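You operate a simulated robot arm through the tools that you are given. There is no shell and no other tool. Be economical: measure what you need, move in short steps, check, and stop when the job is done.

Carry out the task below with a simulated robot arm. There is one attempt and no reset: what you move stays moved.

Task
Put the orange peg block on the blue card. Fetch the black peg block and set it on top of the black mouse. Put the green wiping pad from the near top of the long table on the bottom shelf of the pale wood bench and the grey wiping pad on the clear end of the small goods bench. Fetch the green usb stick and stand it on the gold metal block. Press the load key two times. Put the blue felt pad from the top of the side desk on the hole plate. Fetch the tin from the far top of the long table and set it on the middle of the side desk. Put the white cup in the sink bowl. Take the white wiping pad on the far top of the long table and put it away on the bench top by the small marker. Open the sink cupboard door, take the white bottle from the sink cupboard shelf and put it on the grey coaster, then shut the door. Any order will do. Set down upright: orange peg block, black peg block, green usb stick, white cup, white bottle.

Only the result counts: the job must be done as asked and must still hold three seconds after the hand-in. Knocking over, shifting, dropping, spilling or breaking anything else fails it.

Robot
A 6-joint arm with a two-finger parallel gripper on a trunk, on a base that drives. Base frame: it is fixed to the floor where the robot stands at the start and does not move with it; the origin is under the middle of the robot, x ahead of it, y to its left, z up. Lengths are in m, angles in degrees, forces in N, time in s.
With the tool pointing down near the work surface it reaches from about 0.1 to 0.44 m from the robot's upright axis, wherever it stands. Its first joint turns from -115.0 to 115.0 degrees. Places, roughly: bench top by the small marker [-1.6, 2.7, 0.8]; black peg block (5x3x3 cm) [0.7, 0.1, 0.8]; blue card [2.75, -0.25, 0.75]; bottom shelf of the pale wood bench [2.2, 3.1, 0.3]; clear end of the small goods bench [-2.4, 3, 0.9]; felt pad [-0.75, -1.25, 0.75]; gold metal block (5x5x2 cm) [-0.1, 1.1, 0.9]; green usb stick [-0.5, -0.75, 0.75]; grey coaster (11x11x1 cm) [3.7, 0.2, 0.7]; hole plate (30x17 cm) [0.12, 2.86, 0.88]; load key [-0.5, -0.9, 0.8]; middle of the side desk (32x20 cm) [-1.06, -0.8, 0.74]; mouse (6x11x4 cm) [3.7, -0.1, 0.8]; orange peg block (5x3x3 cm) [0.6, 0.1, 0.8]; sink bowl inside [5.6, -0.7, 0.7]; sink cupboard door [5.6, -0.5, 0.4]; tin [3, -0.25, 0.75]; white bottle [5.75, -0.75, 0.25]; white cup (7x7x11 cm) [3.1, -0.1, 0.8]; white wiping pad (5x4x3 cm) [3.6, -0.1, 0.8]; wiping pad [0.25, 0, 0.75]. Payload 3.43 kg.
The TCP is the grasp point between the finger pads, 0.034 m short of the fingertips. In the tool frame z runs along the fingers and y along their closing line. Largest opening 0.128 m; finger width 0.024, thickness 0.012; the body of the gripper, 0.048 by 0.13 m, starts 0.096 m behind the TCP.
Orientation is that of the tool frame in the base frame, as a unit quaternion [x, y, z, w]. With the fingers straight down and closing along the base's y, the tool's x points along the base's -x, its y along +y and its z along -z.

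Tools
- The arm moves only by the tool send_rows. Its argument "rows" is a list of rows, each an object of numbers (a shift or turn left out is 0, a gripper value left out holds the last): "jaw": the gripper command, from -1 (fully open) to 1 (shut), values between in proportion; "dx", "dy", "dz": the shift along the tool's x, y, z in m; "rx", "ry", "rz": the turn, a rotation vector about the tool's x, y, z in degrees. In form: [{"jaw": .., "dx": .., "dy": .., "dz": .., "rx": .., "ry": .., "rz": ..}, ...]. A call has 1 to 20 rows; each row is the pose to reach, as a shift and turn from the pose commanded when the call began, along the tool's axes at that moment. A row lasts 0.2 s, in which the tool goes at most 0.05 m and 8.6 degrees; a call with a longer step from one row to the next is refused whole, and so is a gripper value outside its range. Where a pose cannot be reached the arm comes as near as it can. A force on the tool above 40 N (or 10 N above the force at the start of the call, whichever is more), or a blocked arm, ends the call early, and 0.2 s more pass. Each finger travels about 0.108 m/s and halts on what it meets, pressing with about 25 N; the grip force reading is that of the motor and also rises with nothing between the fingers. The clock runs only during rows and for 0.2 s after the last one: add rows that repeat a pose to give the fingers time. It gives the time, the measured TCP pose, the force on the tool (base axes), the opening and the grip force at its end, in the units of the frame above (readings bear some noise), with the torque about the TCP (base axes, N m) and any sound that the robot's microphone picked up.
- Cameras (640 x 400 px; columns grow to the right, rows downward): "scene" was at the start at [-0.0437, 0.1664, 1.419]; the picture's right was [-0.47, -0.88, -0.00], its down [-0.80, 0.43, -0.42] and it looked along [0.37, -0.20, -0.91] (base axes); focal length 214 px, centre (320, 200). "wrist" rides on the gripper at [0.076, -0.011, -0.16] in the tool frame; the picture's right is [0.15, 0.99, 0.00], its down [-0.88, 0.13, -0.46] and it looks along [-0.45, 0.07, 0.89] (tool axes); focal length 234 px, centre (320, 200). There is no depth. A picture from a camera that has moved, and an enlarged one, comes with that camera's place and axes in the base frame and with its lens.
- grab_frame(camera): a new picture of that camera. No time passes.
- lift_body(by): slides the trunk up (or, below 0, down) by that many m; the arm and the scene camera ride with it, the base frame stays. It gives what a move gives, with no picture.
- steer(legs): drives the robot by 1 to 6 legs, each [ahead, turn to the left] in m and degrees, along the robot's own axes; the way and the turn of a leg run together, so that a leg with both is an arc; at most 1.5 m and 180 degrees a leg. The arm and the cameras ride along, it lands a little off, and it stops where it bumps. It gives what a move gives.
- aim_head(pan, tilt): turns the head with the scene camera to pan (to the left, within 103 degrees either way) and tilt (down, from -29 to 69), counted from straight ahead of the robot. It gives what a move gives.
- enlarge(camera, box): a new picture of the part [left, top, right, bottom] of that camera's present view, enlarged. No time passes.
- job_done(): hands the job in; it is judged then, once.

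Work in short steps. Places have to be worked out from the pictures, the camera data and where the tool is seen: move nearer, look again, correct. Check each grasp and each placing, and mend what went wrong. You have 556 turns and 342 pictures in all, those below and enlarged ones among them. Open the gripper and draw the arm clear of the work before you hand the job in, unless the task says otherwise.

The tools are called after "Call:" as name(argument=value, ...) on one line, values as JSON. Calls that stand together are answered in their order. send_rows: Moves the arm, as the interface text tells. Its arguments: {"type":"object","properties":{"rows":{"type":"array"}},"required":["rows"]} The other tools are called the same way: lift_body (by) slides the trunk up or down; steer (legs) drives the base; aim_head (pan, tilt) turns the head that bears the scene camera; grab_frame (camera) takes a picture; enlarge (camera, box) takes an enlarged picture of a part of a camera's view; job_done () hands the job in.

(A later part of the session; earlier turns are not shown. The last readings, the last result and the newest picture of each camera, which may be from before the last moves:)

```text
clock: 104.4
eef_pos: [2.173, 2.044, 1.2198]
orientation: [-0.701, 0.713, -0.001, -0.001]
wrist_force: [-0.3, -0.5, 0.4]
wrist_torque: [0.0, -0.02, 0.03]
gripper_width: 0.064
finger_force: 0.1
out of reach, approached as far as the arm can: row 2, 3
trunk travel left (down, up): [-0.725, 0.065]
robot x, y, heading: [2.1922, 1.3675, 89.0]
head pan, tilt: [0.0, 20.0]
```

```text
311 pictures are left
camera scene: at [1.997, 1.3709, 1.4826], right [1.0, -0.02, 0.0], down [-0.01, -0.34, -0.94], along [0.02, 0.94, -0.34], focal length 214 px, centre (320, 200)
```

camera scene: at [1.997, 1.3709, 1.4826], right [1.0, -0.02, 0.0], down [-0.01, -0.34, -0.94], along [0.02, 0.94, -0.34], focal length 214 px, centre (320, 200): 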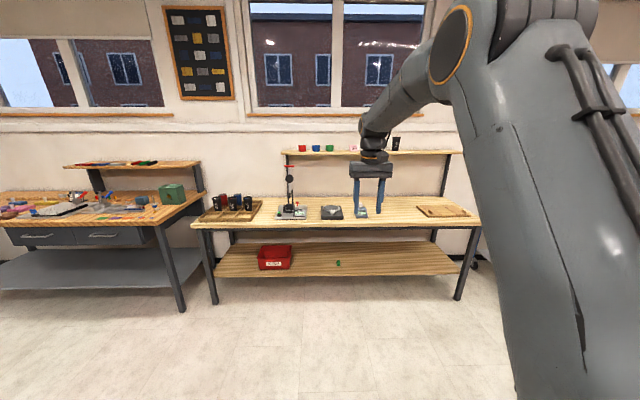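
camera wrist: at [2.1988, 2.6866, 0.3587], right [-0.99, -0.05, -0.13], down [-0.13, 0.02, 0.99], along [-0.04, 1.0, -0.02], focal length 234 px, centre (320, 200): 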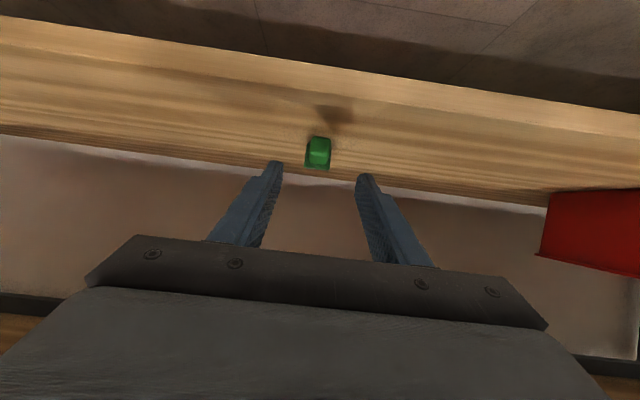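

Arm's free; the green pad can be seen on the shelf. I retract the arm and drive to face the far part of the long table for a survey.

Call:
send_rows(rows=[{"jaw": -0.4, "dx": 0.045}, {"dx": 0.09}, {"dx": 0.135}, {"dx": 0.18}, {"dx": 0.22}, {"dx": 0.25}, {"dx": 0.25}])

Call:
steer(legs=[[0, -90], [1.1, 0], [0, -90]])

Call:
aim_head(pan=0, tilt=30)

Call:
grab_frame(camera="scene")

Call:
aim_head(pan=60, tilt=25)

Call:
grab_frame(camera="scene")

```text
clock: 106.0
eef_pos: [2.1678, 1.7926, 1.2215]
orientation: [-0.7, 0.714, 0.0, 0.0]
wrist_force: [-0.1, -0.5, 0.2]
wrist_torque: [0.02, 0.04, -0.02]
gripper_width: 0.0897
finger_force: 0.0
trunk travel left (down, up): [-0.725, 0.065]
robot x, y, heading: [2.1933, 1.3695, 89.3]
head pan, tilt: [0.0, 20.0]
```

```text
clock: 119.2
eef_pos: [3.3123, 0.9231, 1.2213]
orientation: [0.715, 0.699, 0.0, 0.0]
wrist_force: [0.1, 0.5, 0.2]
wrist_torque: [0.0, -0.01, 0.03]
gripper_width: 0.0893
finger_force: 0.0
trunk travel left (down, up): [-0.725, 0.065]
robot x, y, heading: [3.2925, 1.3469, -91.4]
head pan, tilt: [0.0, 20.0]
```

```text
clock: 120.0
eef_pos: [3.3139, 0.9228, 1.2226]
orientation: [0.715, 0.699, -0.001, 0.0]
wrist_force: [0.2, 0.5, 0.2]
wrist_torque: [-0.01, 0.0, -0.04]
gripper_width: 0.0894
finger_force: 0.0
trunk travel left (down, up): [-0.725, 0.065]
robot x, y, heading: [3.2885, 1.3493, -91.4]
head pan, tilt: [0.0, 30.0]
```

```text
310 pictures are left
camera scene: at [3.4825, 1.3484, 1.4666], right [-1.0, 0.02, 0.0], down [0.01, 0.5, -0.87], along [-0.02, -0.87, -0.5], focal length 214 px, centre (320, 200)
```

scene: 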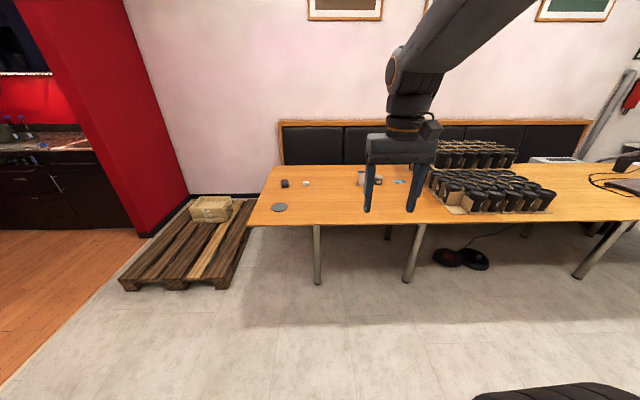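

```text
clock: 121.3
eef_pos: [3.313, 0.9229, 1.2208]
orientation: [0.715, 0.699, 0.001, 0.0]
wrist_force: [0.3, -0.1, 0.0]
wrist_torque: [0.03, 0.02, 0.02]
gripper_width: 0.0896
finger_force: 0.0
trunk travel left (down, up): [-0.725, 0.065]
robot x, y, heading: [3.2921, 1.3459, -91.3]
head pan, tilt: [60.0, 25.0]
```

```text
309 pictures are left
camera scene: at [3.5633, 1.3908, 1.4746], right [-0.52, -0.85, 0.0], down [-0.36, 0.22, -0.91], along [0.77, -0.47, -0.42], focal length 214 px, centre (320, 200)
```

scene: 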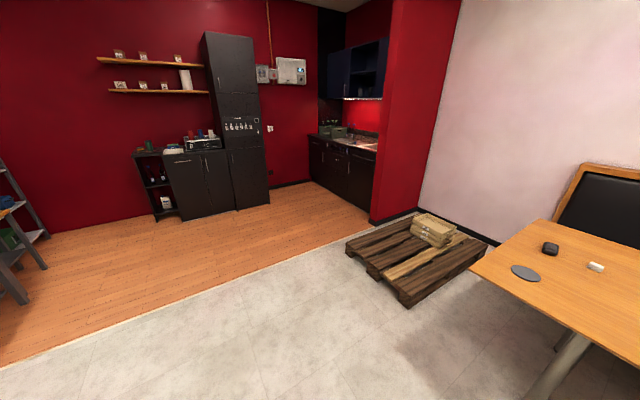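

Table front edge is y≈0.37 and the table ends at x≈3.86; white pad ≈(3.58,-0.10), mouse ≈(3.72,-0.10), coaster ≈(3.72,0.20). I move opposite the white pad to test the reach.

Call:
steer(legs=[[0, 91.4], [0.29, 0], [0, -90], [0.7, 0]])

Call:
aim_head(pan=0, tilt=60)

Call:
grab_frame(camera="scene")

Call:
grab_frame(camera="wrist")

```text
clock: 134.4
eef_pos: [3.6089, 0.2267, 1.2213]
orientation: [0.709, 0.705, 0.0, 0.0]
wrist_force: [0.2, -0.2, 0.3]
wrist_torque: [-0.04, -0.04, -0.01]
gripper_width: 0.0898
finger_force: 0.0
trunk travel left (down, up): [-0.725, 0.065]
robot x, y, heading: [3.577, 0.6492, -90.4]
head pan, tilt: [60.0, 25.0]
```

```text
clock: 135.7
eef_pos: [3.6081, 0.227, 1.2218]
orientation: [0.709, 0.705, -0.001, 0.001]
wrist_force: [0.3, 0.2, 1.1]
wrist_torque: [0.04, 0.01, -0.01]
gripper_width: 0.0895
finger_force: 0.1
trunk travel left (down, up): [-0.725, 0.065]
robot x, y, heading: [3.5767, 0.6521, -90.0]
head pan, tilt: [0.0, 60.0]
```

```text
308 pictures are left
camera scene: at [3.7702, 0.6784, 1.4245], right [-1.0, 0.01, 0.0], down [0.0, 0.87, -0.5], along [0.0, -0.5, -0.87], focal length 214 px, centre (320, 200)
```

scene: 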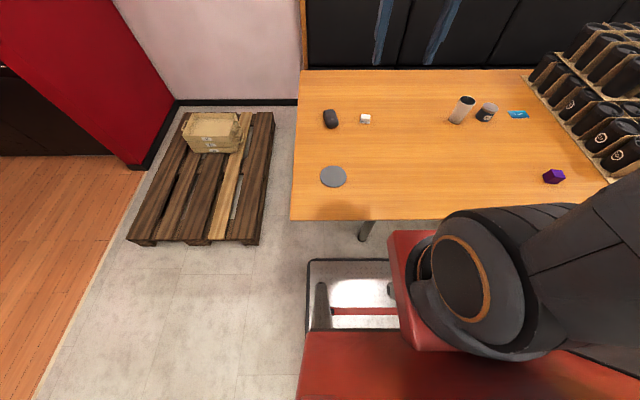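

```text
307 pictures are left
camera wrist: at [3.5965, 0.3031, 1.3809], right [0.99, 0.14, 0.0], down [0.12, -0.88, 0.46], along [0.06, -0.45, -0.89], focal length 234 px, centre (320, 200)
```

wrist: 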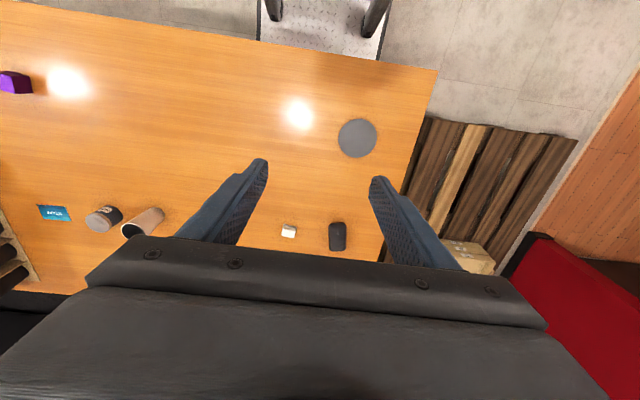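

White pad ≈(3.57,-0.11). Advance 8 cm, lower, and test how far the arm reaches tool-down.

Call:
steer(legs=[[0.08, 0]])

Call:
send_rows(rows=[{"jaw": -0.4, "dz": 0.04}, {"dz": 0.08}, {"dz": 0.12}, {"dz": 0.16}, {"dz": 0.2}, {"dz": 0.24}, {"dz": 0.28}, {"dz": 0.3}, {"dz": 0.3, "dx": -0.04}, {"dz": 0.3, "dx": -0.08}, {"dz": 0.3, "dx": -0.12}, {"dz": 0.3, "dx": -0.16}, {"dz": 0.3, "dx": -0.2}, {"dz": 0.3, "dx": -0.24}, {"dz": 0.3, "dx": -0.24}])

Call:
grab_frame(camera="wrist")

```text
clock: 136.7
eef_pos: [3.6077, 0.1458, 1.2213]
orientation: [0.71, 0.704, 0.001, 0.001]
wrist_force: [-1.4, 0.6, 0.6]
wrist_torque: [-0.02, -0.02, -0.02]
gripper_width: 0.0894
finger_force: 0.1
trunk travel left (down, up): [-0.725, 0.065]
robot x, y, heading: [3.5777, 0.568, -90.3]
head pan, tilt: [0.0, 60.0]
```

```text
clock: 139.9
eef_pos: [3.6057, -0.0928, 0.9204]
orientation: [0.709, 0.705, 0.001, 0.0]
wrist_force: [1.2, 0.2, 0.5]
wrist_torque: [-0.02, -0.01, -0.01]
gripper_width: 0.0897
finger_force: 0.1
trunk travel left (down, up): [-0.725, 0.065]
robot x, y, heading: [3.577, 0.5666, -90.4]
head pan, tilt: [0.0, 60.0]
```

```text
306 pictures are left
camera wrist: at [3.5942, -0.0169, 1.0806], right [0.99, 0.14, 0.0], down [0.13, -0.88, 0.46], along [0.06, -0.45, -0.89], focal length 234 px, centre (320, 200)
```

wrist: 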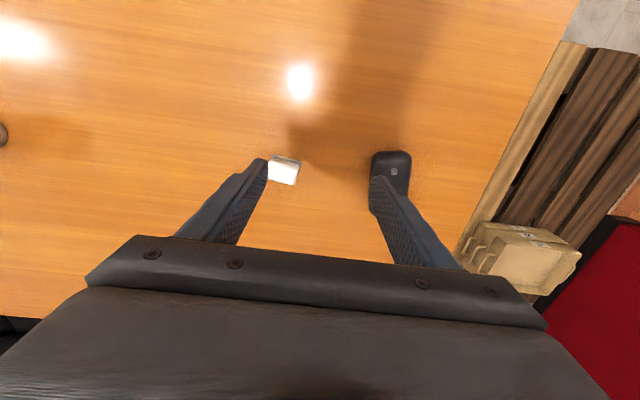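

Reach is fine (0.66 m). White pad ≈(3.56,-0.13). Move over it and lower.

Call:
send_rows(rows=[{"jaw": -0.4, "dx": -0.038, "dy": -0.02}, {"dx": -0.038, "dy": -0.044, "dz": 0.03}, {"dx": -0.038, "dy": -0.044, "dz": 0.07}, {"dx": -0.038, "dy": -0.044, "dz": 0.09}, {"dx": -0.038, "dy": -0.044, "dz": 0.09}])

Call:
grab_frame(camera="wrist")

```text
clock: 141.1
eef_pos: [3.561, -0.1312, 0.8303]
orientation: [0.71, 0.705, 0.001, 0.0]
wrist_force: [1.4, -0.2, -0.4]
wrist_torque: [0.01, 0.0, 0.02]
gripper_width: 0.0895
finger_force: 0.2
trunk travel left (down, up): [-0.725, 0.065]
robot x, y, heading: [3.5736, 0.5724, -90.3]
head pan, tilt: [0.0, 60.0]
```

```text
305 pictures are left
camera wrist: at [3.5496, -0.0549, 0.99], right [0.99, 0.14, 0.0], down [0.13, -0.88, 0.46], along [0.06, -0.45, -0.89], focal length 234 px, centre (320, 200)
```

wrist: 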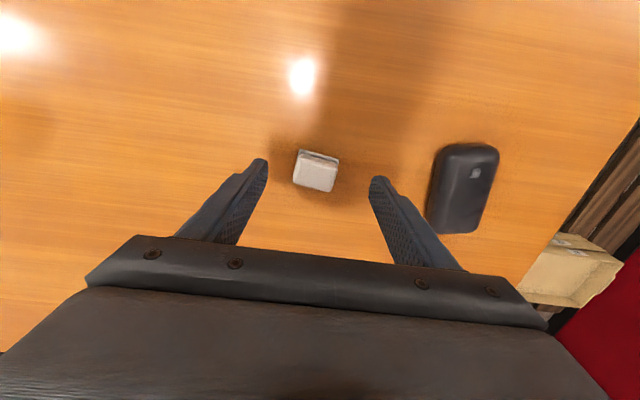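

Aligned. Descend and grip the white pad, then lift.

Call:
send_rows(rows=[{"jaw": -0.4, "dy": -0.004, "dz": 0.025}, {"dy": -0.004, "dz": 0.041}, {"jaw": 0.2, "dy": -0.004, "dz": 0.041}, {"jaw": 1, "dy": -0.004, "dz": 0.041}, {"dy": -0.004, "dz": 0.041}, {"dy": -0.004, "dz": 0.041}, {"dy": -0.004, "dz": 0.0}, {"dy": -0.004, "dz": -0.04}, {"dy": -0.004, "dz": -0.08}, {"dy": -0.004, "dz": -0.12}, {"dy": -0.004, "dz": -0.12}])

Call:
grab_frame(camera="wrist")

```text
clock: 143.5
eef_pos: [3.5558, -0.1307, 0.9524]
orientation: [0.709, 0.705, 0.001, 0.0]
wrist_force: [0.2, -1.1, 0.0]
wrist_torque: [0.01, 0.01, 0.01]
gripper_width: 0.0433
finger_force: 25.2
trunk travel left (down, up): [-0.725, 0.065]
robot x, y, heading: [3.5793, 0.5706, -90.3]
head pan, tilt: [0.0, 60.0]
```

```text
304 pictures are left
camera wrist: at [3.5453, -0.055, 1.1106], right [0.99, 0.14, 0.0], down [0.13, -0.88, 0.46], along [0.06, -0.45, -0.89], focal length 234 px, centre (320, 200)
```

wrist: 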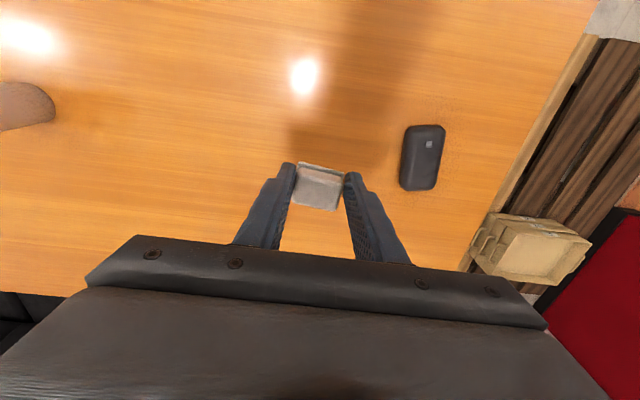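

White pad held (0.043). Retract and drive toward the corner bench, stopping to look.

Call:
send_rows(rows=[{"jaw": 1, "dx": 0.03, "dz": -0.03}, {"dx": 0.06, "dz": -0.06}, {"dx": 0.1, "dz": -0.09}, {"dx": 0.14, "dz": -0.12}, {"dx": 0.18, "dz": -0.15}, {"dx": 0.22, "dz": -0.17}, {"dx": 0.26, "dz": -0.17}, {"dx": 0.3, "dz": -0.17}, {"dx": 0.3, "dz": -0.17}])

Call:
steer(legs=[[-0.75, 0], [0, -90], [1.2, 0], [0, -30], [1.5, 0], [0, 30]])

Call:
steer(legs=[[1.3, 0]])

Call:
aim_head(pan=-10, tilt=30)

Call:
grab_frame(camera="scene")

```text
clock: 145.5
eef_pos: [3.5577, 0.1692, 1.123]
orientation: [0.708, 0.706, 0.0, 0.0]
wrist_force: [0.5, 0.0, -0.8]
wrist_torque: [0.02, 0.0, -0.01]
gripper_width: 0.0431
finger_force: 25.2
trunk travel left (down, up): [-0.725, 0.065]
robot x, y, heading: [3.578, 0.5708, -90.1]
head pan, tilt: [0.0, 60.0]
```

```text
clock: 169.0
eef_pos: [0.6879, 2.0874, 1.1223]
orientation: [1.0, 0.004, 0.0, -0.001]
wrist_force: [0.6, -0.2, -0.2]
wrist_torque: [0.06, 0.01, -0.02]
gripper_width: 0.0418
finger_force: 25.4
trunk travel left (down, up): [-0.725, 0.065]
robot x, y, heading: [1.0882, 2.0717, -179.5]
head pan, tilt: [0.0, 60.0]
```

```text
clock: 175.6
eef_pos: [-0.6254, 2.0767, 1.1227]
orientation: [1.0, 0.004, 0.001, 0.0]
wrist_force: [-0.1, -0.1, -0.8]
wrist_torque: [-0.01, -0.03, 0.02]
gripper_width: 0.0417
finger_force: 25.1
trunk travel left (down, up): [-0.725, 0.065]
robot x, y, heading: [-0.2248, 2.0621, -179.4]
head pan, tilt: [0.0, 60.0]
```

```text
clock: 176.6
eef_pos: [-0.625, 2.0759, 1.1224]
orientation: [1.0, 0.004, 0.0, 0.0]
wrist_force: [0.2, 0.3, -0.6]
wrist_torque: [0.0, 0.01, -0.03]
gripper_width: 0.042
finger_force: 24.8
trunk travel left (down, up): [-0.725, 0.065]
robot x, y, heading: [-0.2232, 2.0668, -179.5]
head pan, tilt: [-10.0, 30.0]
```

```text
303 pictures are left
camera scene: at [-0.2182, 1.886, 1.4665], right [0.16, 0.99, 0.0], down [0.49, -0.08, -0.87], along [-0.85, 0.14, -0.5], focal length 214 px, centre (320, 200)
```

scene: 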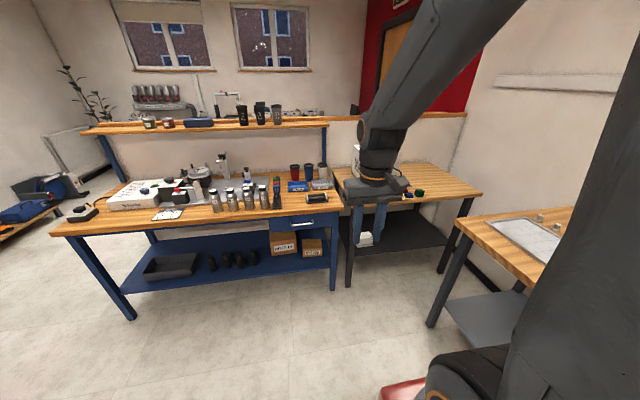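

The corner bench spans x<-1.28, y 2.25–3.15. I approach to about (-0.85, 2.37) and look at it closely.

Call:
steer(legs=[[0, -26], [0.68, 0], [0, 26]])

Call:
grab_frame(camera="wrist")

Call:
aim_head(pan=-15, tilt=45)

Call:
grab_frame(camera="scene")

```text
clock: 182.9
eef_pos: [-1.2321, 2.3645, 1.1223]
orientation: [1.0, 0.004, 0.001, 0.0]
wrist_force: [0.1, 0.2, -0.5]
wrist_torque: [0.03, -0.02, -0.02]
gripper_width: 0.0418
finger_force: 25.1
trunk travel left (down, up): [-0.725, 0.065]
robot x, y, heading: [-0.8263, 2.3508, -179.4]
head pan, tilt: [-10.0, 30.0]
```

```text
302 pictures are left
camera wrist: at [-1.1559, 2.3774, 1.2815], right [0.15, -0.99, 0.0], down [-0.88, -0.14, 0.46], along [-0.45, -0.07, -0.89], focal length 234 px, centre (320, 200)
```

wrist: 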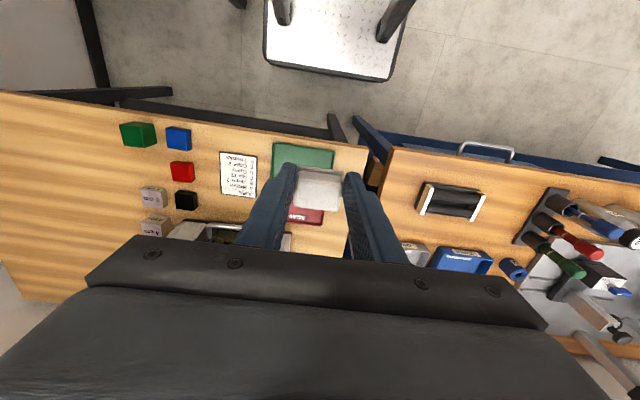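

```text
clock: 183.7
eef_pos: [-1.2312, 2.3652, 1.1224]
orientation: [1.0, 0.005, 0.0, 0.0]
wrist_force: [-0.8, 0.2, 0.1]
wrist_torque: [0.02, 0.02, -0.04]
gripper_width: 0.0418
finger_force: 24.6
trunk travel left (down, up): [-0.725, 0.065]
robot x, y, heading: [-0.8322, 2.3541, -179.3]
head pan, tilt: [-15.0, 45.0]
```

```text
301 pictures are left
camera scene: at [-0.8131, 2.1802, 1.444], right [0.25, 0.97, 0.0], down [0.68, -0.18, -0.71], along [-0.69, 0.18, -0.71], focal length 214 px, centre (320, 200)
```

scene: 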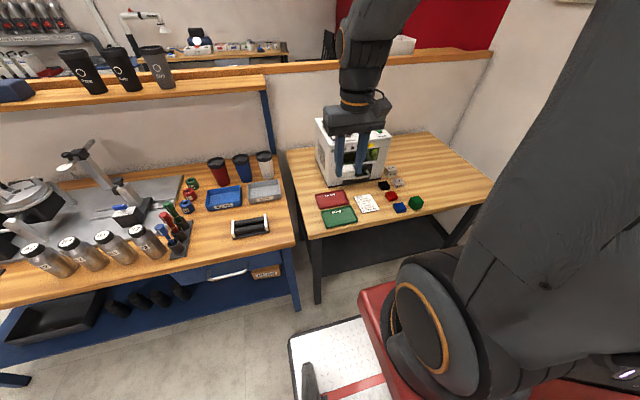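

Let me zoom in on the corner bench to identify "the small marker".

Call:
enlarge(camera="scene", box=[290, 120, 500, 250])

Call:
enlarge(camera="wrist", box=[0, 80, 260, 250])

```text
3.05 times, centred on (395, 185) of scene
camera zoom: at [-0.8131, 2.1802, 1.444], right [0.25, 0.97, 0.0], down [0.68, -0.18, -0.71], along [-0.69, 0.18, -0.71], focal length 654 px, centre (91, 246)
```

zoom: 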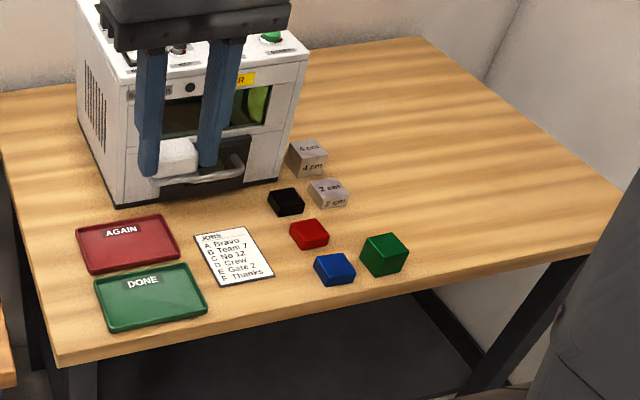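

```text
2.35 times, centred on (130, 165) of wrist
camera zoom: at [-1.1559, 2.3774, 1.2816], right [0.15, -0.99, 0.0], down [-0.88, -0.14, 0.46], along [-0.45, -0.07, -0.89], focal length 551 px, centre (767, 282)
```

zoom: 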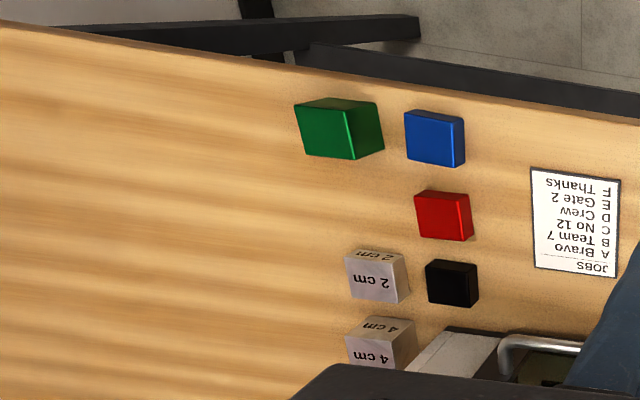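

Bench top z≈0.82; blocks "2 cm" ≈(-1.42,2.71) and "4 cm" ≈(-1.49,2.69). I advance 10 cm, raise, and swing the arm to the right side to see the clear area beyond.

Call:
steer(legs=[[0.09, 0]])

Call:
send_rows(rows=[{"jaw": 1, "dz": -0.04}, {"dz": -0.08}, {"dz": -0.08, "dy": -0.04}, {"dz": -0.08, "dy": -0.08}, {"dz": -0.08, "dy": -0.12}, {"dz": -0.08, "dy": -0.16}, {"dz": -0.08, "dy": -0.2}, {"dz": -0.08, "dy": -0.24}, {"dz": -0.08, "dy": -0.28}, {"dz": -0.08, "dy": -0.32}, {"dz": -0.08, "dy": -0.36}, {"dz": -0.08, "dy": -0.4}, {"dz": -0.08, "dy": -0.4, "dx": -0.04}, {"dz": -0.08, "dy": -0.4, "dx": -0.08}, {"dz": -0.08, "dy": -0.4, "dx": -0.12}, {"dz": -0.08, "dy": -0.4, "dx": -0.16}, {"dz": -0.08, "dy": -0.4, "dx": -0.16}])

Call:
grab_frame(camera="wrist")

Call:
grab_frame(camera="scene")

```text
clock: 184.8
eef_pos: [-1.3211, 2.3643, 1.1233]
orientation: [1.0, 0.003, 0.0, 0.0]
wrist_force: [-0.4, -0.8, -0.4]
wrist_torque: [-0.02, 0.01, 0.03]
gripper_width: 0.0419
finger_force: 24.7
trunk travel left (down, up): [-0.725, 0.065]
robot x, y, heading: [-0.921, 2.3519, -179.5]
head pan, tilt: [-15.0, 45.0]
```

```text
clock: 188.4
eef_pos: [-1.4862, 2.7635, 1.2018]
orientation: [1.0, 0.003, 0.0, 0.0]
wrist_force: [0.3, 0.0, 0.3]
wrist_torque: [0.01, 0.03, 0.02]
gripper_width: 0.0417
finger_force: 24.9
trunk travel left (down, up): [-0.725, 0.065]
robot x, y, heading: [-0.9237, 2.3537, -179.6]
head pan, tilt: [-15.0, 45.0]
```

```text
298 pictures are left
camera wrist: at [-1.4102, 2.7747, 1.3612], right [0.15, -0.99, 0.0], down [-0.88, -0.14, 0.46], along [-0.45, -0.07, -0.89], focal length 234 px, centre (320, 200)
```

wrist: 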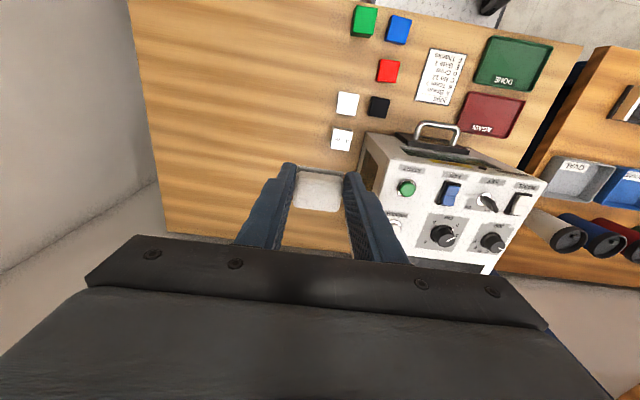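

```text
297 pictures are left
camera scene: at [-0.9037, 2.1797, 1.444], right [0.25, 0.97, 0.0], down [0.68, -0.18, -0.71], along [-0.68, 0.18, -0.71], focal length 214 px, centre (320, 200)
```

scene: 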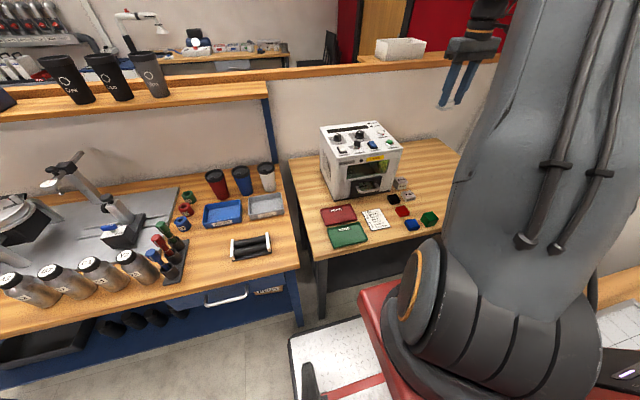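

Beyond the partition is another bench (probably the small-goods one). Now move to about (-1.56, 2.80) and lower to z 0.92, testing the reach.

Call:
send_rows(rows=[{"jaw": 1, "dx": -0.03, "dy": -0.037}, {"dx": -0.06, "dy": -0.037}, {"dx": -0.075, "dy": -0.037, "dz": 0.03}, {"dx": -0.075, "dy": -0.037, "dz": 0.07}, {"dx": -0.075, "dy": -0.037, "dz": 0.11}, {"dx": -0.075, "dy": -0.037, "dz": 0.15}, {"dx": -0.075, "dy": -0.037, "dz": 0.19}, {"dx": -0.075, "dy": -0.037, "dz": 0.23}, {"dx": -0.075, "dy": -0.037, "dz": 0.26}, {"dx": -0.075, "dy": -0.037, "dz": 0.26}])

Call:
grab_frame(camera="wrist")

```text
clock: 190.6
eef_pos: [-1.5594, 2.8005, 0.9408]
orientation: [1.0, 0.004, 0.001, 0.0]
wrist_force: [0.1, -0.6, -1.4]
wrist_torque: [0.02, -0.02, -0.02]
gripper_width: 0.0417
finger_force: 25.1
trunk travel left (down, up): [-0.725, 0.065]
robot x, y, heading: [-0.9231, 2.3538, -179.5]
head pan, tilt: [-15.0, 45.0]
```

```text
296 pictures are left
camera wrist: at [-1.4842, 2.813, 1.1007], right [0.15, -0.99, 0.0], down [-0.88, -0.14, 0.46], along [-0.45, -0.07, -0.89], focal length 234 px, centre (320, 200)
```

wrist: 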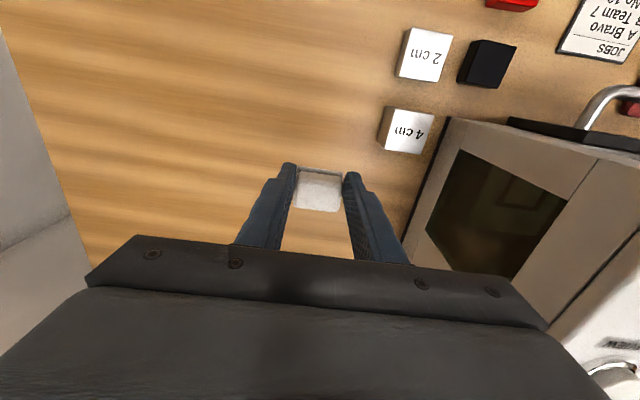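

Reach is fine. Shift to (-1.53, 2.80) and lower until contact.

Call:
send_rows(rows=[{"jaw": 1, "dx": 0.028, "dz": 0.03}, {"dx": 0.028, "dz": 0.06}, {"dx": 0.028, "dz": 0.07}, {"dx": 0.028, "dz": 0.075}, {"dx": 0.028, "dz": 0.08}, {"dx": 0.028, "dz": 0.085}, {"dx": 0.028, "dz": 0.09}])

```text
clock: 192.2
eef_pos: [-1.5322, 2.8006, 0.8529]
orientation: [1.0, 0.003, 0.0, 0.0]
wrist_force: [-0.6, -0.2, -0.5]
wrist_torque: [0.0, 0.0, 0.01]
gripper_width: 0.0418
finger_force: 24.8
trunk travel left (down, up): [-0.725, 0.065]
robot x, y, heading: [-0.9223, 2.3541, -179.6]
head pan, tilt: [-15.0, 45.0]
```

Not yet in contact at 0.853; going on in small steps.

Call:
send_rows(rows=[{"jaw": 1, "dz": 0.005}, {"dz": 0.01}, {"dz": 0.015}, {"dz": 0.02}, {"dz": 0.025}, {"dz": 0.03}])

Call:
grab_frame(camera="wrist")

```text
clock: 193.2
eef_pos: [-1.5335, 2.801, 0.8409]
orientation: [1.0, 0.005, -0.004, -0.002]
wrist_force: [1.8, -0.8, 14.6]
wrist_torque: [-0.14, -0.07, 0.02]
gripper_width: 0.0421
finger_force: 25.3
trunk travel left (down, up): [-0.725, 0.065]
robot x, y, heading: [-0.9203, 2.3538, -179.5]
head pan, tilt: [-15.0, 45.0]
stopped in row 4: the force on the tool passed its limit at 46 N (the readings are from after the stop); the commanded pose is now the measured one
```

```text
295 pictures are left
camera wrist: at [-1.4578, 2.8131, 0.9982], right [0.15, -0.99, -0.01], down [-0.88, -0.14, 0.46], along [-0.46, -0.07, -0.89], focal length 234 px, centre (320, 200)
```

wrist: 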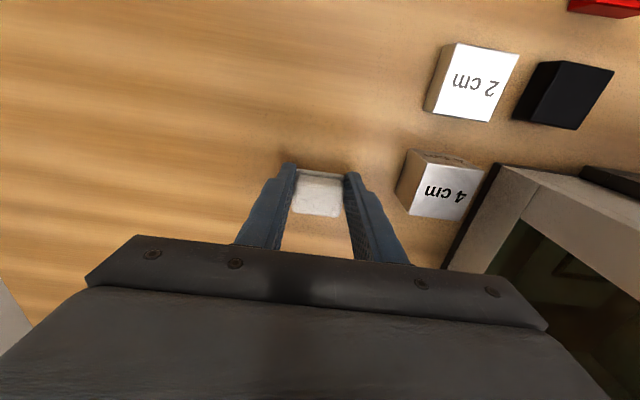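

Contact. Open slightly and lift.

Call:
send_rows(rows=[{"jaw": 0.2}, {"jaw": 0.0}, {"jaw": 0.0}, {"dz": -0.03}, {"dz": -0.07}, {"dz": -0.12}, {"dz": -0.17}, {"dz": -0.22}, {"dz": -0.27}, {"dz": -0.32}, {"dz": -0.36}, {"dz": -0.36}])

Call:
grab_frame(camera="wrist")

```text
clock: 195.8
eef_pos: [-1.5318, 2.8017, 1.1981]
orientation: [1.0, 0.005, -0.002, -0.002]
wrist_force: [-0.1, 0.0, -0.2]
wrist_torque: [-0.01, -0.01, -0.02]
gripper_width: 0.0644
finger_force: 0.2
trunk travel left (down, up): [-0.725, 0.065]
robot x, y, heading: [-0.9227, 2.3565, -179.5]
head pan, tilt: [-15.0, 45.0]
```

```text
294 pictures are left
camera wrist: at [-1.4555, 2.8115, 1.357], right [0.15, -0.99, 0.0], down [-0.88, -0.14, 0.46], along [-0.45, -0.07, -0.89], focal length 234 px, centre (320, 200)
```

wrist: 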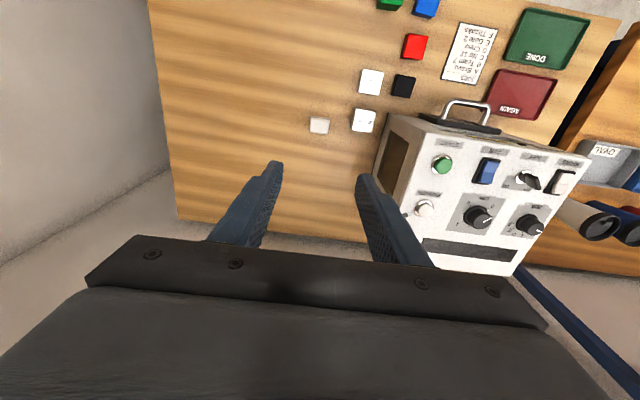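

Pad's placed well. Fold the arm to the front and drive down toward the side desk.

Call:
send_rows(rows=[{"dx": 0.03, "dy": 0.03}, {"dx": 0.06, "dy": 0.06}, {"dx": 0.09, "dy": 0.09}, {"dx": 0.12, "dy": 0.12}, {"dx": 0.15, "dy": 0.15}, {"dx": 0.18, "dy": 0.18}, {"dx": 0.2, "dy": 0.22}, {"dx": 0.21, "dy": 0.26}, {"dx": 0.21, "dy": 0.3}, {"dx": 0.21, "dy": 0.34}, {"dx": 0.21, "dy": 0.38}, {"dx": 0.21, "dy": 0.42}, {"dx": 0.21, "dy": 0.44}])

Call:
steer(legs=[[-0.2, 0], [0, 89], [1.5, 0], [0.45, 0]])

Call:
aim_head(pan=0, tilt=40)

Call:
grab_frame(camera="scene")

Call:
aim_head(pan=-70, tilt=25)

Call:
grab_frame(camera="scene")

```text
clock: 198.6
eef_pos: [-1.3189, 2.3615, 1.1945]
orientation: [1.0, 0.003, -0.001, -0.001]
wrist_force: [0.2, -0.1, 0.5]
wrist_torque: [0.01, -0.02, -0.03]
gripper_width: 0.0639
finger_force: 0.1
trunk travel left (down, up): [-0.725, 0.065]
robot x, y, heading: [-0.9216, 2.3513, -179.5]
head pan, tilt: [-15.0, 45.0]
```

```text
clock: 213.4
eef_pos: [-0.7461, -0.0038, 1.1949]
orientation: [0.71, 0.704, -0.002, 0.0]
wrist_force: [-0.1, 0.9, -0.1]
wrist_torque: [-0.02, -0.02, 0.02]
gripper_width: 0.064
finger_force: 0.0
trunk travel left (down, up): [-0.725, 0.065]
robot x, y, heading: [-0.7312, 0.3929, -90.6]
head pan, tilt: [-15.0, 45.0]
```

```text
clock: 214.2
eef_pos: [-0.7491, -0.0021, 1.1953]
orientation: [0.711, 0.704, -0.002, -0.001]
wrist_force: [-1.1, 0.1, 0.3]
wrist_torque: [0.01, 0.01, 0.0]
gripper_width: 0.0641
finger_force: 0.0
trunk travel left (down, up): [-0.725, 0.065]
robot x, y, heading: [-0.7348, 0.3942, -90.6]
head pan, tilt: [0.0, 40.0]
```

```text
293 pictures are left
camera scene: at [-0.538, 0.4041, 1.4512], right [-1.0, 0.01, 0.0], down [0.01, 0.64, -0.77], along [-0.01, -0.77, -0.64], focal length 214 px, centre (320, 200)
```

scene: 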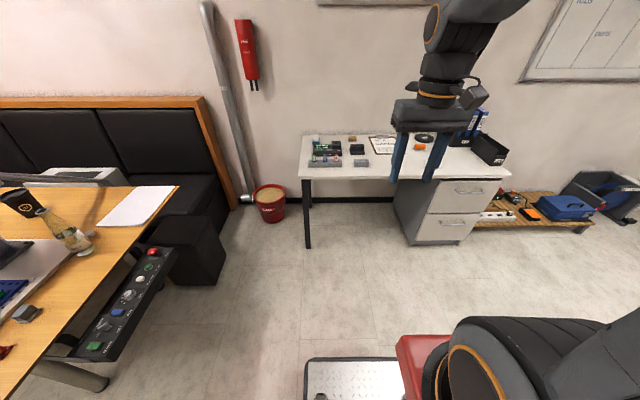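

```text
clock: 215.6
eef_pos: [-0.7469, -0.0022, 1.1948]
orientation: [0.711, 0.703, -0.002, 0.0]
wrist_force: [0.0, -0.4, 0.4]
wrist_torque: [0.0, -0.01, 0.02]
gripper_width: 0.0641
finger_force: 0.1
trunk travel left (down, up): [-0.725, 0.065]
robot x, y, heading: [-0.7293, 0.395, -90.7]
head pan, tilt: [-70.0, 25.0]
```

```text
292 pictures are left
camera scene: at [-0.6239, 0.4585, 1.4745], right [-0.33, 0.94, 0.0], down [0.4, 0.14, -0.91], along [-0.85, -0.3, -0.42], focal length 214 px, centre (320, 200)
```

scene: 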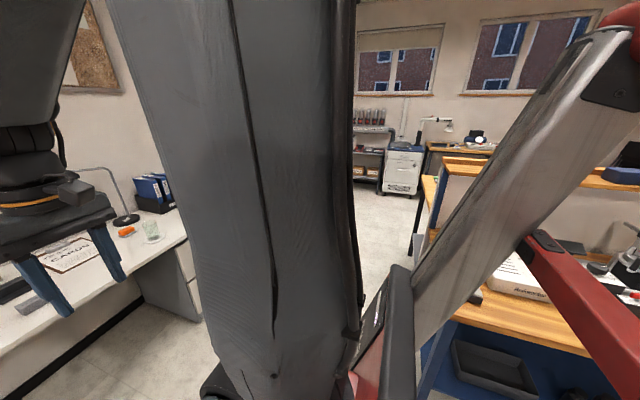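

Desk: x −1.66…−0.41, front edge y≈−0.66. Zoom in on its items.

Call:
aim_head(pan=0, tilt=40)

Call:
enlarge(camera="scene", box=[290, 120, 450, 200])

```text
clock: 217.0
eef_pos: [-0.7455, -0.0032, 1.1958]
orientation: [0.711, 0.703, -0.002, 0.0]
wrist_force: [0.4, -0.3, 0.3]
wrist_torque: [0.0, 0.0, -0.03]
gripper_width: 0.0639
finger_force: 0.0
trunk travel left (down, up): [-0.725, 0.065]
robot x, y, heading: [-0.729, 0.3931, -90.3]
head pan, tilt: [0.0, 40.0]
```

```text
4.00 times, centred on (370, 160) of scene
camera zoom: at [-0.538, 0.4041, 1.4513], right [-1.0, 0.01, 0.0], down [0.01, 0.64, -0.77], along [-0.01, -0.77, -0.64], focal length 858 px, centre (120, 360)
```

zoom: 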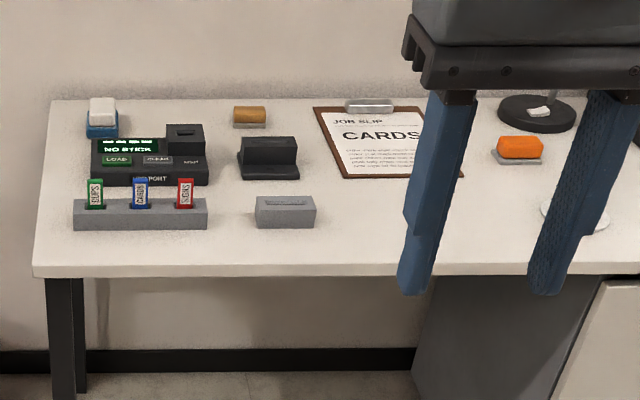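

I drive up to the desk (y≈−0.29) and look with the wrist camera at the sticks, keys and pads.

Call:
steer(legs=[[0.66, 0]])

Call:
send_rows(rows=[{"jaw": -0.4, "dy": 0.04}, {"dy": 0.08}, {"dy": 0.12}, {"dy": 0.12, "dz": 0.04}, {"dy": 0.12, "dz": 0.08}, {"dy": 0.12, "dz": 0.12}, {"dy": 0.12, "dz": 0.12}])

Call:
grab_frame(camera="wrist")

Call:
aim_head(pan=0, tilt=55)

Call:
grab_frame(camera="scene")

```text
clock: 220.6
eef_pos: [-0.754, -0.6563, 1.1961]
orientation: [0.712, 0.703, -0.003, 0.0]
wrist_force: [0.9, -0.9, -0.4]
wrist_torque: [0.0, -0.02, -0.02]
gripper_width: 0.064
finger_force: 0.0
trunk travel left (down, up): [-0.725, 0.065]
robot x, y, heading: [-0.7404, -0.2567, -90.6]
head pan, tilt: [0.0, 40.0]
```

```text
clock: 222.2
eef_pos: [-0.6345, -0.6578, 1.0753]
orientation: [0.711, 0.703, -0.003, 0.001]
wrist_force: [1.6, 0.1, 0.2]
wrist_torque: [-0.01, 0.01, -0.04]
gripper_width: 0.0896
finger_force: 0.1
trunk travel left (down, up): [-0.725, 0.065]
robot x, y, heading: [-0.7373, -0.2604, -90.4]
head pan, tilt: [0.0, 40.0]
```

```text
290 pictures are left
camera wrist: at [-0.6455, -0.5813, 1.2335], right [0.99, 0.13, 0.0], down [0.12, -0.88, 0.46], along [0.06, -0.45, -0.89], focal length 234 px, centre (320, 200)
```

wrist: 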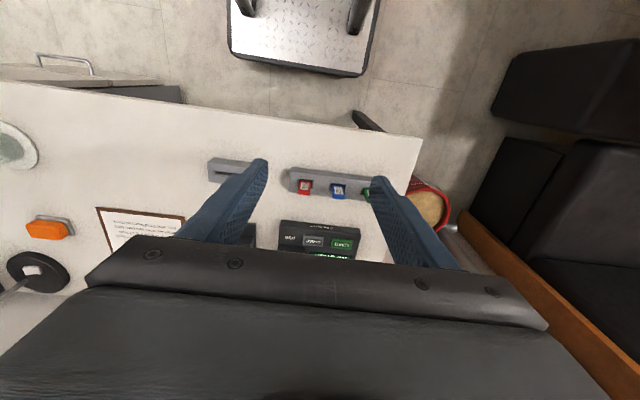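

```text
clock: 223.0
eef_pos: [-0.6346, -0.6584, 1.0748]
orientation: [0.711, 0.703, -0.003, 0.0]
wrist_force: [0.2, -0.5, -0.4]
wrist_torque: [0.03, -0.02, 0.0]
gripper_width: 0.0895
finger_force: 0.2
trunk travel left (down, up): [-0.725, 0.065]
robot x, y, heading: [-0.7386, -0.2563, -90.5]
head pan, tilt: [0.0, 55.0]
```

```text
289 pictures are left
camera scene: at [-0.5451, -0.2369, 1.4306], right [-1.0, 0.01, 0.0], down [0.01, 0.82, -0.57], along [-0.01, -0.57, -0.82], focal length 214 px, centre (320, 200)
```

scene: 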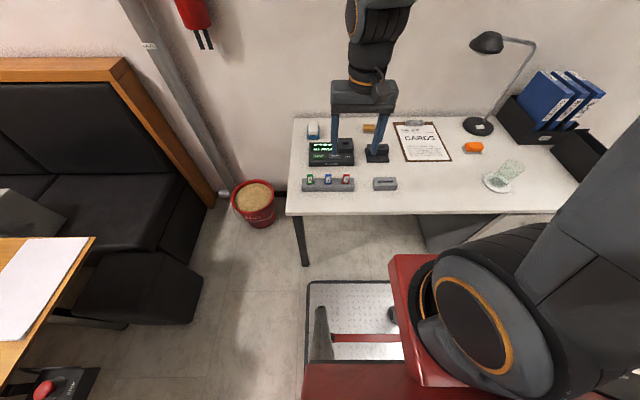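

LOAD key ≈(-0.546,-0.913). Close the jaw and move above it for a better look.

Call:
send_rows(rows=[{"jaw": 0.5, "dx": -0.04, "dy": 0.02}, {"jaw": 1, "dx": -0.08, "dy": 0.04}, {"dx": -0.12, "dy": 0.06}, {"dx": -0.16, "dy": 0.08}, {"dx": -0.2, "dy": 0.088}, {"dx": -0.24, "dy": 0.088, "dz": 0.02}, {"dx": -0.255, "dy": 0.088, "dz": 0.06}, {"dx": -0.255, "dy": 0.088, "dz": 0.1}, {"dx": -0.255, "dy": 0.088, "dz": 0.14}, {"dx": -0.255, "dy": 0.088, "dz": 0.14}])

Call:
grab_frame(camera="wrist")

```text
clock: 225.2
eef_pos: [-0.5524, -0.9154, 0.9334]
orientation: [0.711, 0.703, -0.003, -0.001]
wrist_force: [0.0, 0.5, -0.2]
wrist_torque: [0.02, -0.01, -0.01]
gripper_width: 0.0001
finger_force: 25.0
trunk travel left (down, up): [-0.725, 0.065]
robot x, y, heading: [-0.7389, -0.2583, -90.7]
head pan, tilt: [0.0, 55.0]
```

```text
288 pictures are left
camera wrist: at [-0.5619, -0.8383, 1.0925], right [0.99, 0.13, 0.0], down [0.12, -0.88, 0.46], along [0.06, -0.46, -0.89], focal length 234 px, centre (320, 200)
```

wrist: 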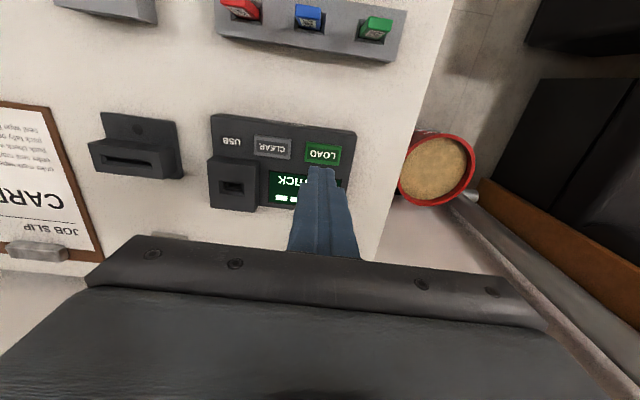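

Align to (-0.548,-0.929), lower to tip ≈0.81 and recheck.

Call:
send_rows(rows=[{"jaw": 1, "dx": -0.013, "dy": 0.004, "dz": 0.03}, {"dx": -0.013, "dy": 0.004, "dz": 0.06}, {"dx": -0.013, "dy": 0.004, "dz": 0.09}, {"dx": -0.013, "dy": 0.004, "dz": 0.09}])

Call:
grab_frame(camera="wrist")

```text
clock: 226.2
eef_pos: [-0.5466, -0.9284, 0.8449]
orientation: [0.711, 0.703, -0.002, 0.0]
wrist_force: [0.2, -0.4, 0.3]
wrist_torque: [-0.01, 0.07, -0.02]
gripper_width: 0.0
finger_force: 24.9
trunk travel left (down, up): [-0.725, 0.065]
robot x, y, heading: [-0.7379, -0.2583, -90.8]
head pan, tilt: [0.0, 55.0]
```

```text
287 pictures are left
camera wrist: at [-0.558, -0.8518, 1.0037], right [0.99, 0.13, 0.0], down [0.12, -0.88, 0.46], along [0.06, -0.46, -0.89], focal length 234 px, centre (320, 200)
```

wrist: 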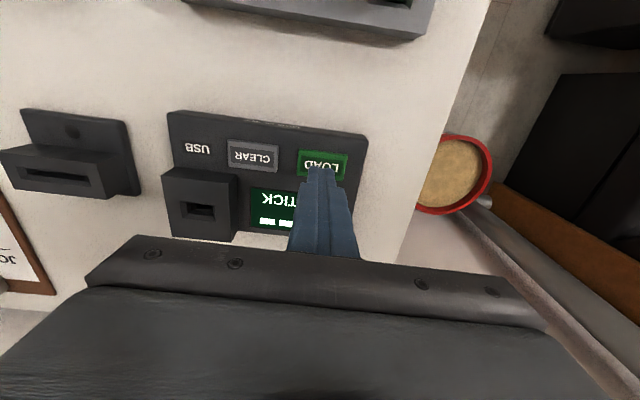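

Right over the key. Press down in small steps.

Call:
send_rows(rows=[{"jaw": 1, "dz": 0.015}, {"dz": 0.025}, {"dz": 0.03}, {"dz": 0.034}, {"dz": 0.038}])

Call:
grab_frame(camera="wrist")

```text
clock: 227.4
eef_pos: [-0.5476, -0.9286, 0.8071]
orientation: [0.711, 0.703, -0.003, 0.0]
wrist_force: [-0.1, -0.9, 1.1]
wrist_torque: [-0.02, 0.0, -0.04]
gripper_width: 0.0
finger_force: 25.4
trunk travel left (down, up): [-0.725, 0.065]
robot x, y, heading: [-0.7361, -0.259, -90.8]
head pan, tilt: [0.0, 55.0]
heard: click
```

```text
286 pictures are left
camera wrist: at [-0.5578, -0.8514, 0.9662], right [0.99, 0.13, 0.0], down [0.12, -0.88, 0.46], along [0.06, -0.46, -0.89], focal length 234 px, centre (320, 200)
```

wrist: 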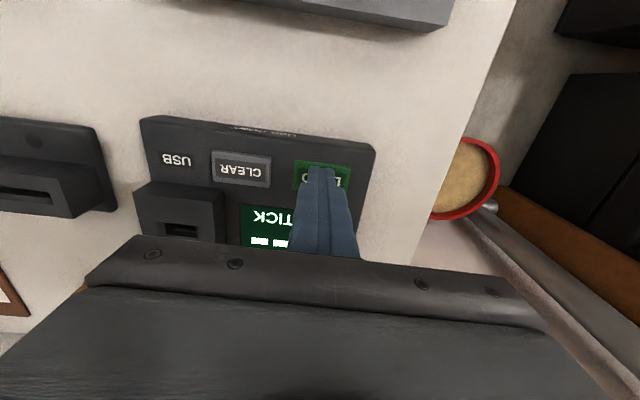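

Heard one click. Lift fully, and press the same way once more.

Call:
send_rows(rows=[{"jaw": 1, "dz": -0.01}, {"dz": -0.03}, {"dz": -0.038}, {"dz": -0.038}])

Call:
send_rows(rows=[{"jaw": 1, "dz": 0.015}, {"dz": 0.025}, {"dz": 0.03}, {"dz": 0.034}, {"dz": 0.038}])

Call:
send_rows(rows=[{"jaw": 1, "dz": -0.01}, {"dz": -0.04}, {"dz": -0.08}, {"dz": -0.12}, {"dz": -0.12}])

Call:
grab_frame(camera="wrist")

```text
clock: 228.4
eef_pos: [-0.5476, -0.9296, 0.8449]
orientation: [0.711, 0.704, -0.002, 0.0]
wrist_force: [0.8, 0.4, 0.0]
wrist_torque: [0.01, 0.0, -0.03]
gripper_width: 0.0
finger_force: 25.1
trunk travel left (down, up): [-0.725, 0.065]
robot x, y, heading: [-0.7372, -0.2585, -90.6]
head pan, tilt: [0.0, 55.0]
```

```text
clock: 229.6
eef_pos: [-0.5475, -0.9286, 0.8079]
orientation: [0.712, 0.703, -0.002, 0.0]
wrist_force: [-1.0, -0.6, 1.1]
wrist_torque: [0.01, -0.01, 0.01]
gripper_width: 0.0003
finger_force: 25.0
trunk travel left (down, up): [-0.725, 0.065]
robot x, y, heading: [-0.7365, -0.2598, -90.5]
head pan, tilt: [0.0, 55.0]
heard: click
```

```text
clock: 230.8
eef_pos: [-0.5477, -0.9271, 0.9263]
orientation: [0.712, 0.703, -0.004, -0.001]
wrist_force: [0.7, -0.4, -0.1]
wrist_torque: [-0.01, 0.04, 0.01]
gripper_width: 0.0002
finger_force: 25.1
trunk travel left (down, up): [-0.725, 0.065]
robot x, y, heading: [-0.738, -0.2557, -90.7]
head pan, tilt: [0.0, 55.0]
```

```text
285 pictures are left
camera wrist: at [-0.5578, -0.8504, 1.0855], right [0.99, 0.13, 0.0], down [0.12, -0.88, 0.46], along [0.06, -0.45, -0.89], focal length 234 px, centre (320, 200)
```

wrist: 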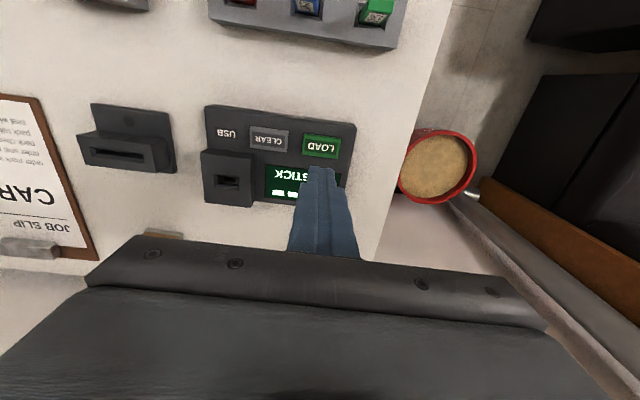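

Two clicks counted. Now to the green USB stick in the holder, ≈(-0.513,-0.784): move above and open the jaw somewhat.

Call:
send_rows(rows=[{"jaw": 0.4, "dx": 0.04, "dy": 0.012, "dz": -0.02}, {"dx": 0.08, "dy": 0.024, "dz": -0.02}, {"dx": 0.12, "dy": 0.034, "dz": -0.02}, {"dx": 0.14, "dy": 0.034, "dz": -0.02}, {"dx": 0.14, "dy": 0.034, "dz": -0.02}])

Call:
grab_frame(camera="wrist")

```text
clock: 232.0
eef_pos: [-0.5105, -0.7885, 0.9465]
orientation: [0.712, 0.703, -0.002, 0.001]
wrist_force: [0.2, 0.0, -1.1]
wrist_torque: [-0.05, -0.02, 0.0]
gripper_width: 0.0382
finger_force: 0.0
trunk travel left (down, up): [-0.725, 0.065]
robot x, y, heading: [-0.7417, -0.2602, -90.7]
head pan, tilt: [0.0, 55.0]
```

```text
284 pictures are left
camera wrist: at [-0.5215, -0.7115, 1.1051], right [0.99, 0.13, 0.0], down [0.12, -0.88, 0.46], along [0.06, -0.45, -0.89], focal length 234 px, centre (320, 200)
```

wrist: 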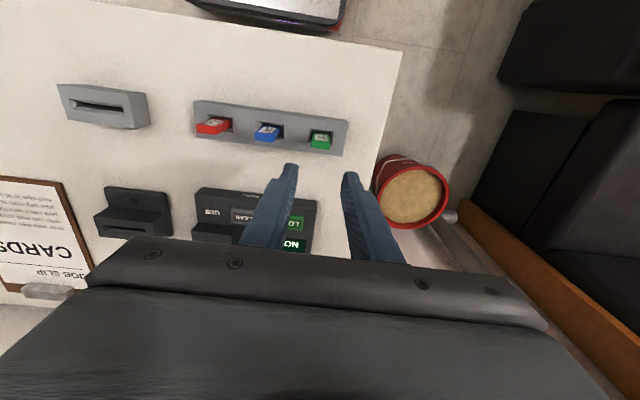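

Zoom for stick details.

Call:
enlarge(camera="wrist", box=[180, 80, 400, 220])

Call:
enlarge(camera="scene", box=[270, 110, 410, 200])

```text
2.86 times, centred on (290, 150) of wrist
camera zoom: at [-0.5215, -0.7115, 1.1051], right [0.99, 0.13, 0.0], down [0.12, -0.88, 0.46], along [0.06, -0.45, -0.89], focal length 669 px, centre (406, 343)
```

zoom: 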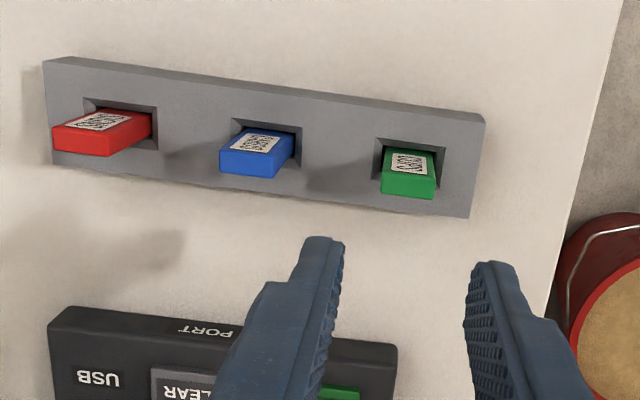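

```text
4.44 times, centred on (340, 155) of scene
camera zoom: at [-0.545, -0.2369, 1.4305], right [-1.0, 0.01, 0.0], down [0.01, 0.82, -0.57], along [-0.01, -0.57, -0.82], focal length 953 px, centre (231, 400)
```

zoom: 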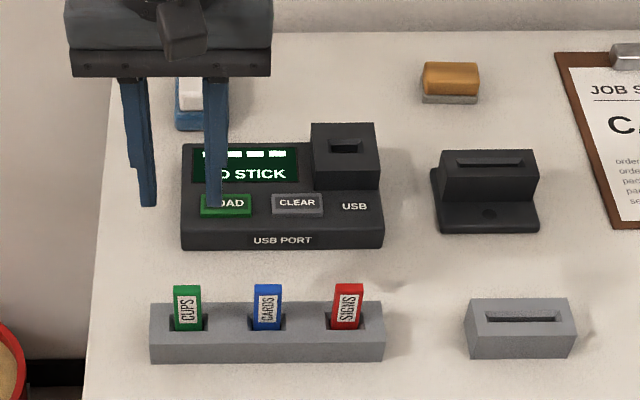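

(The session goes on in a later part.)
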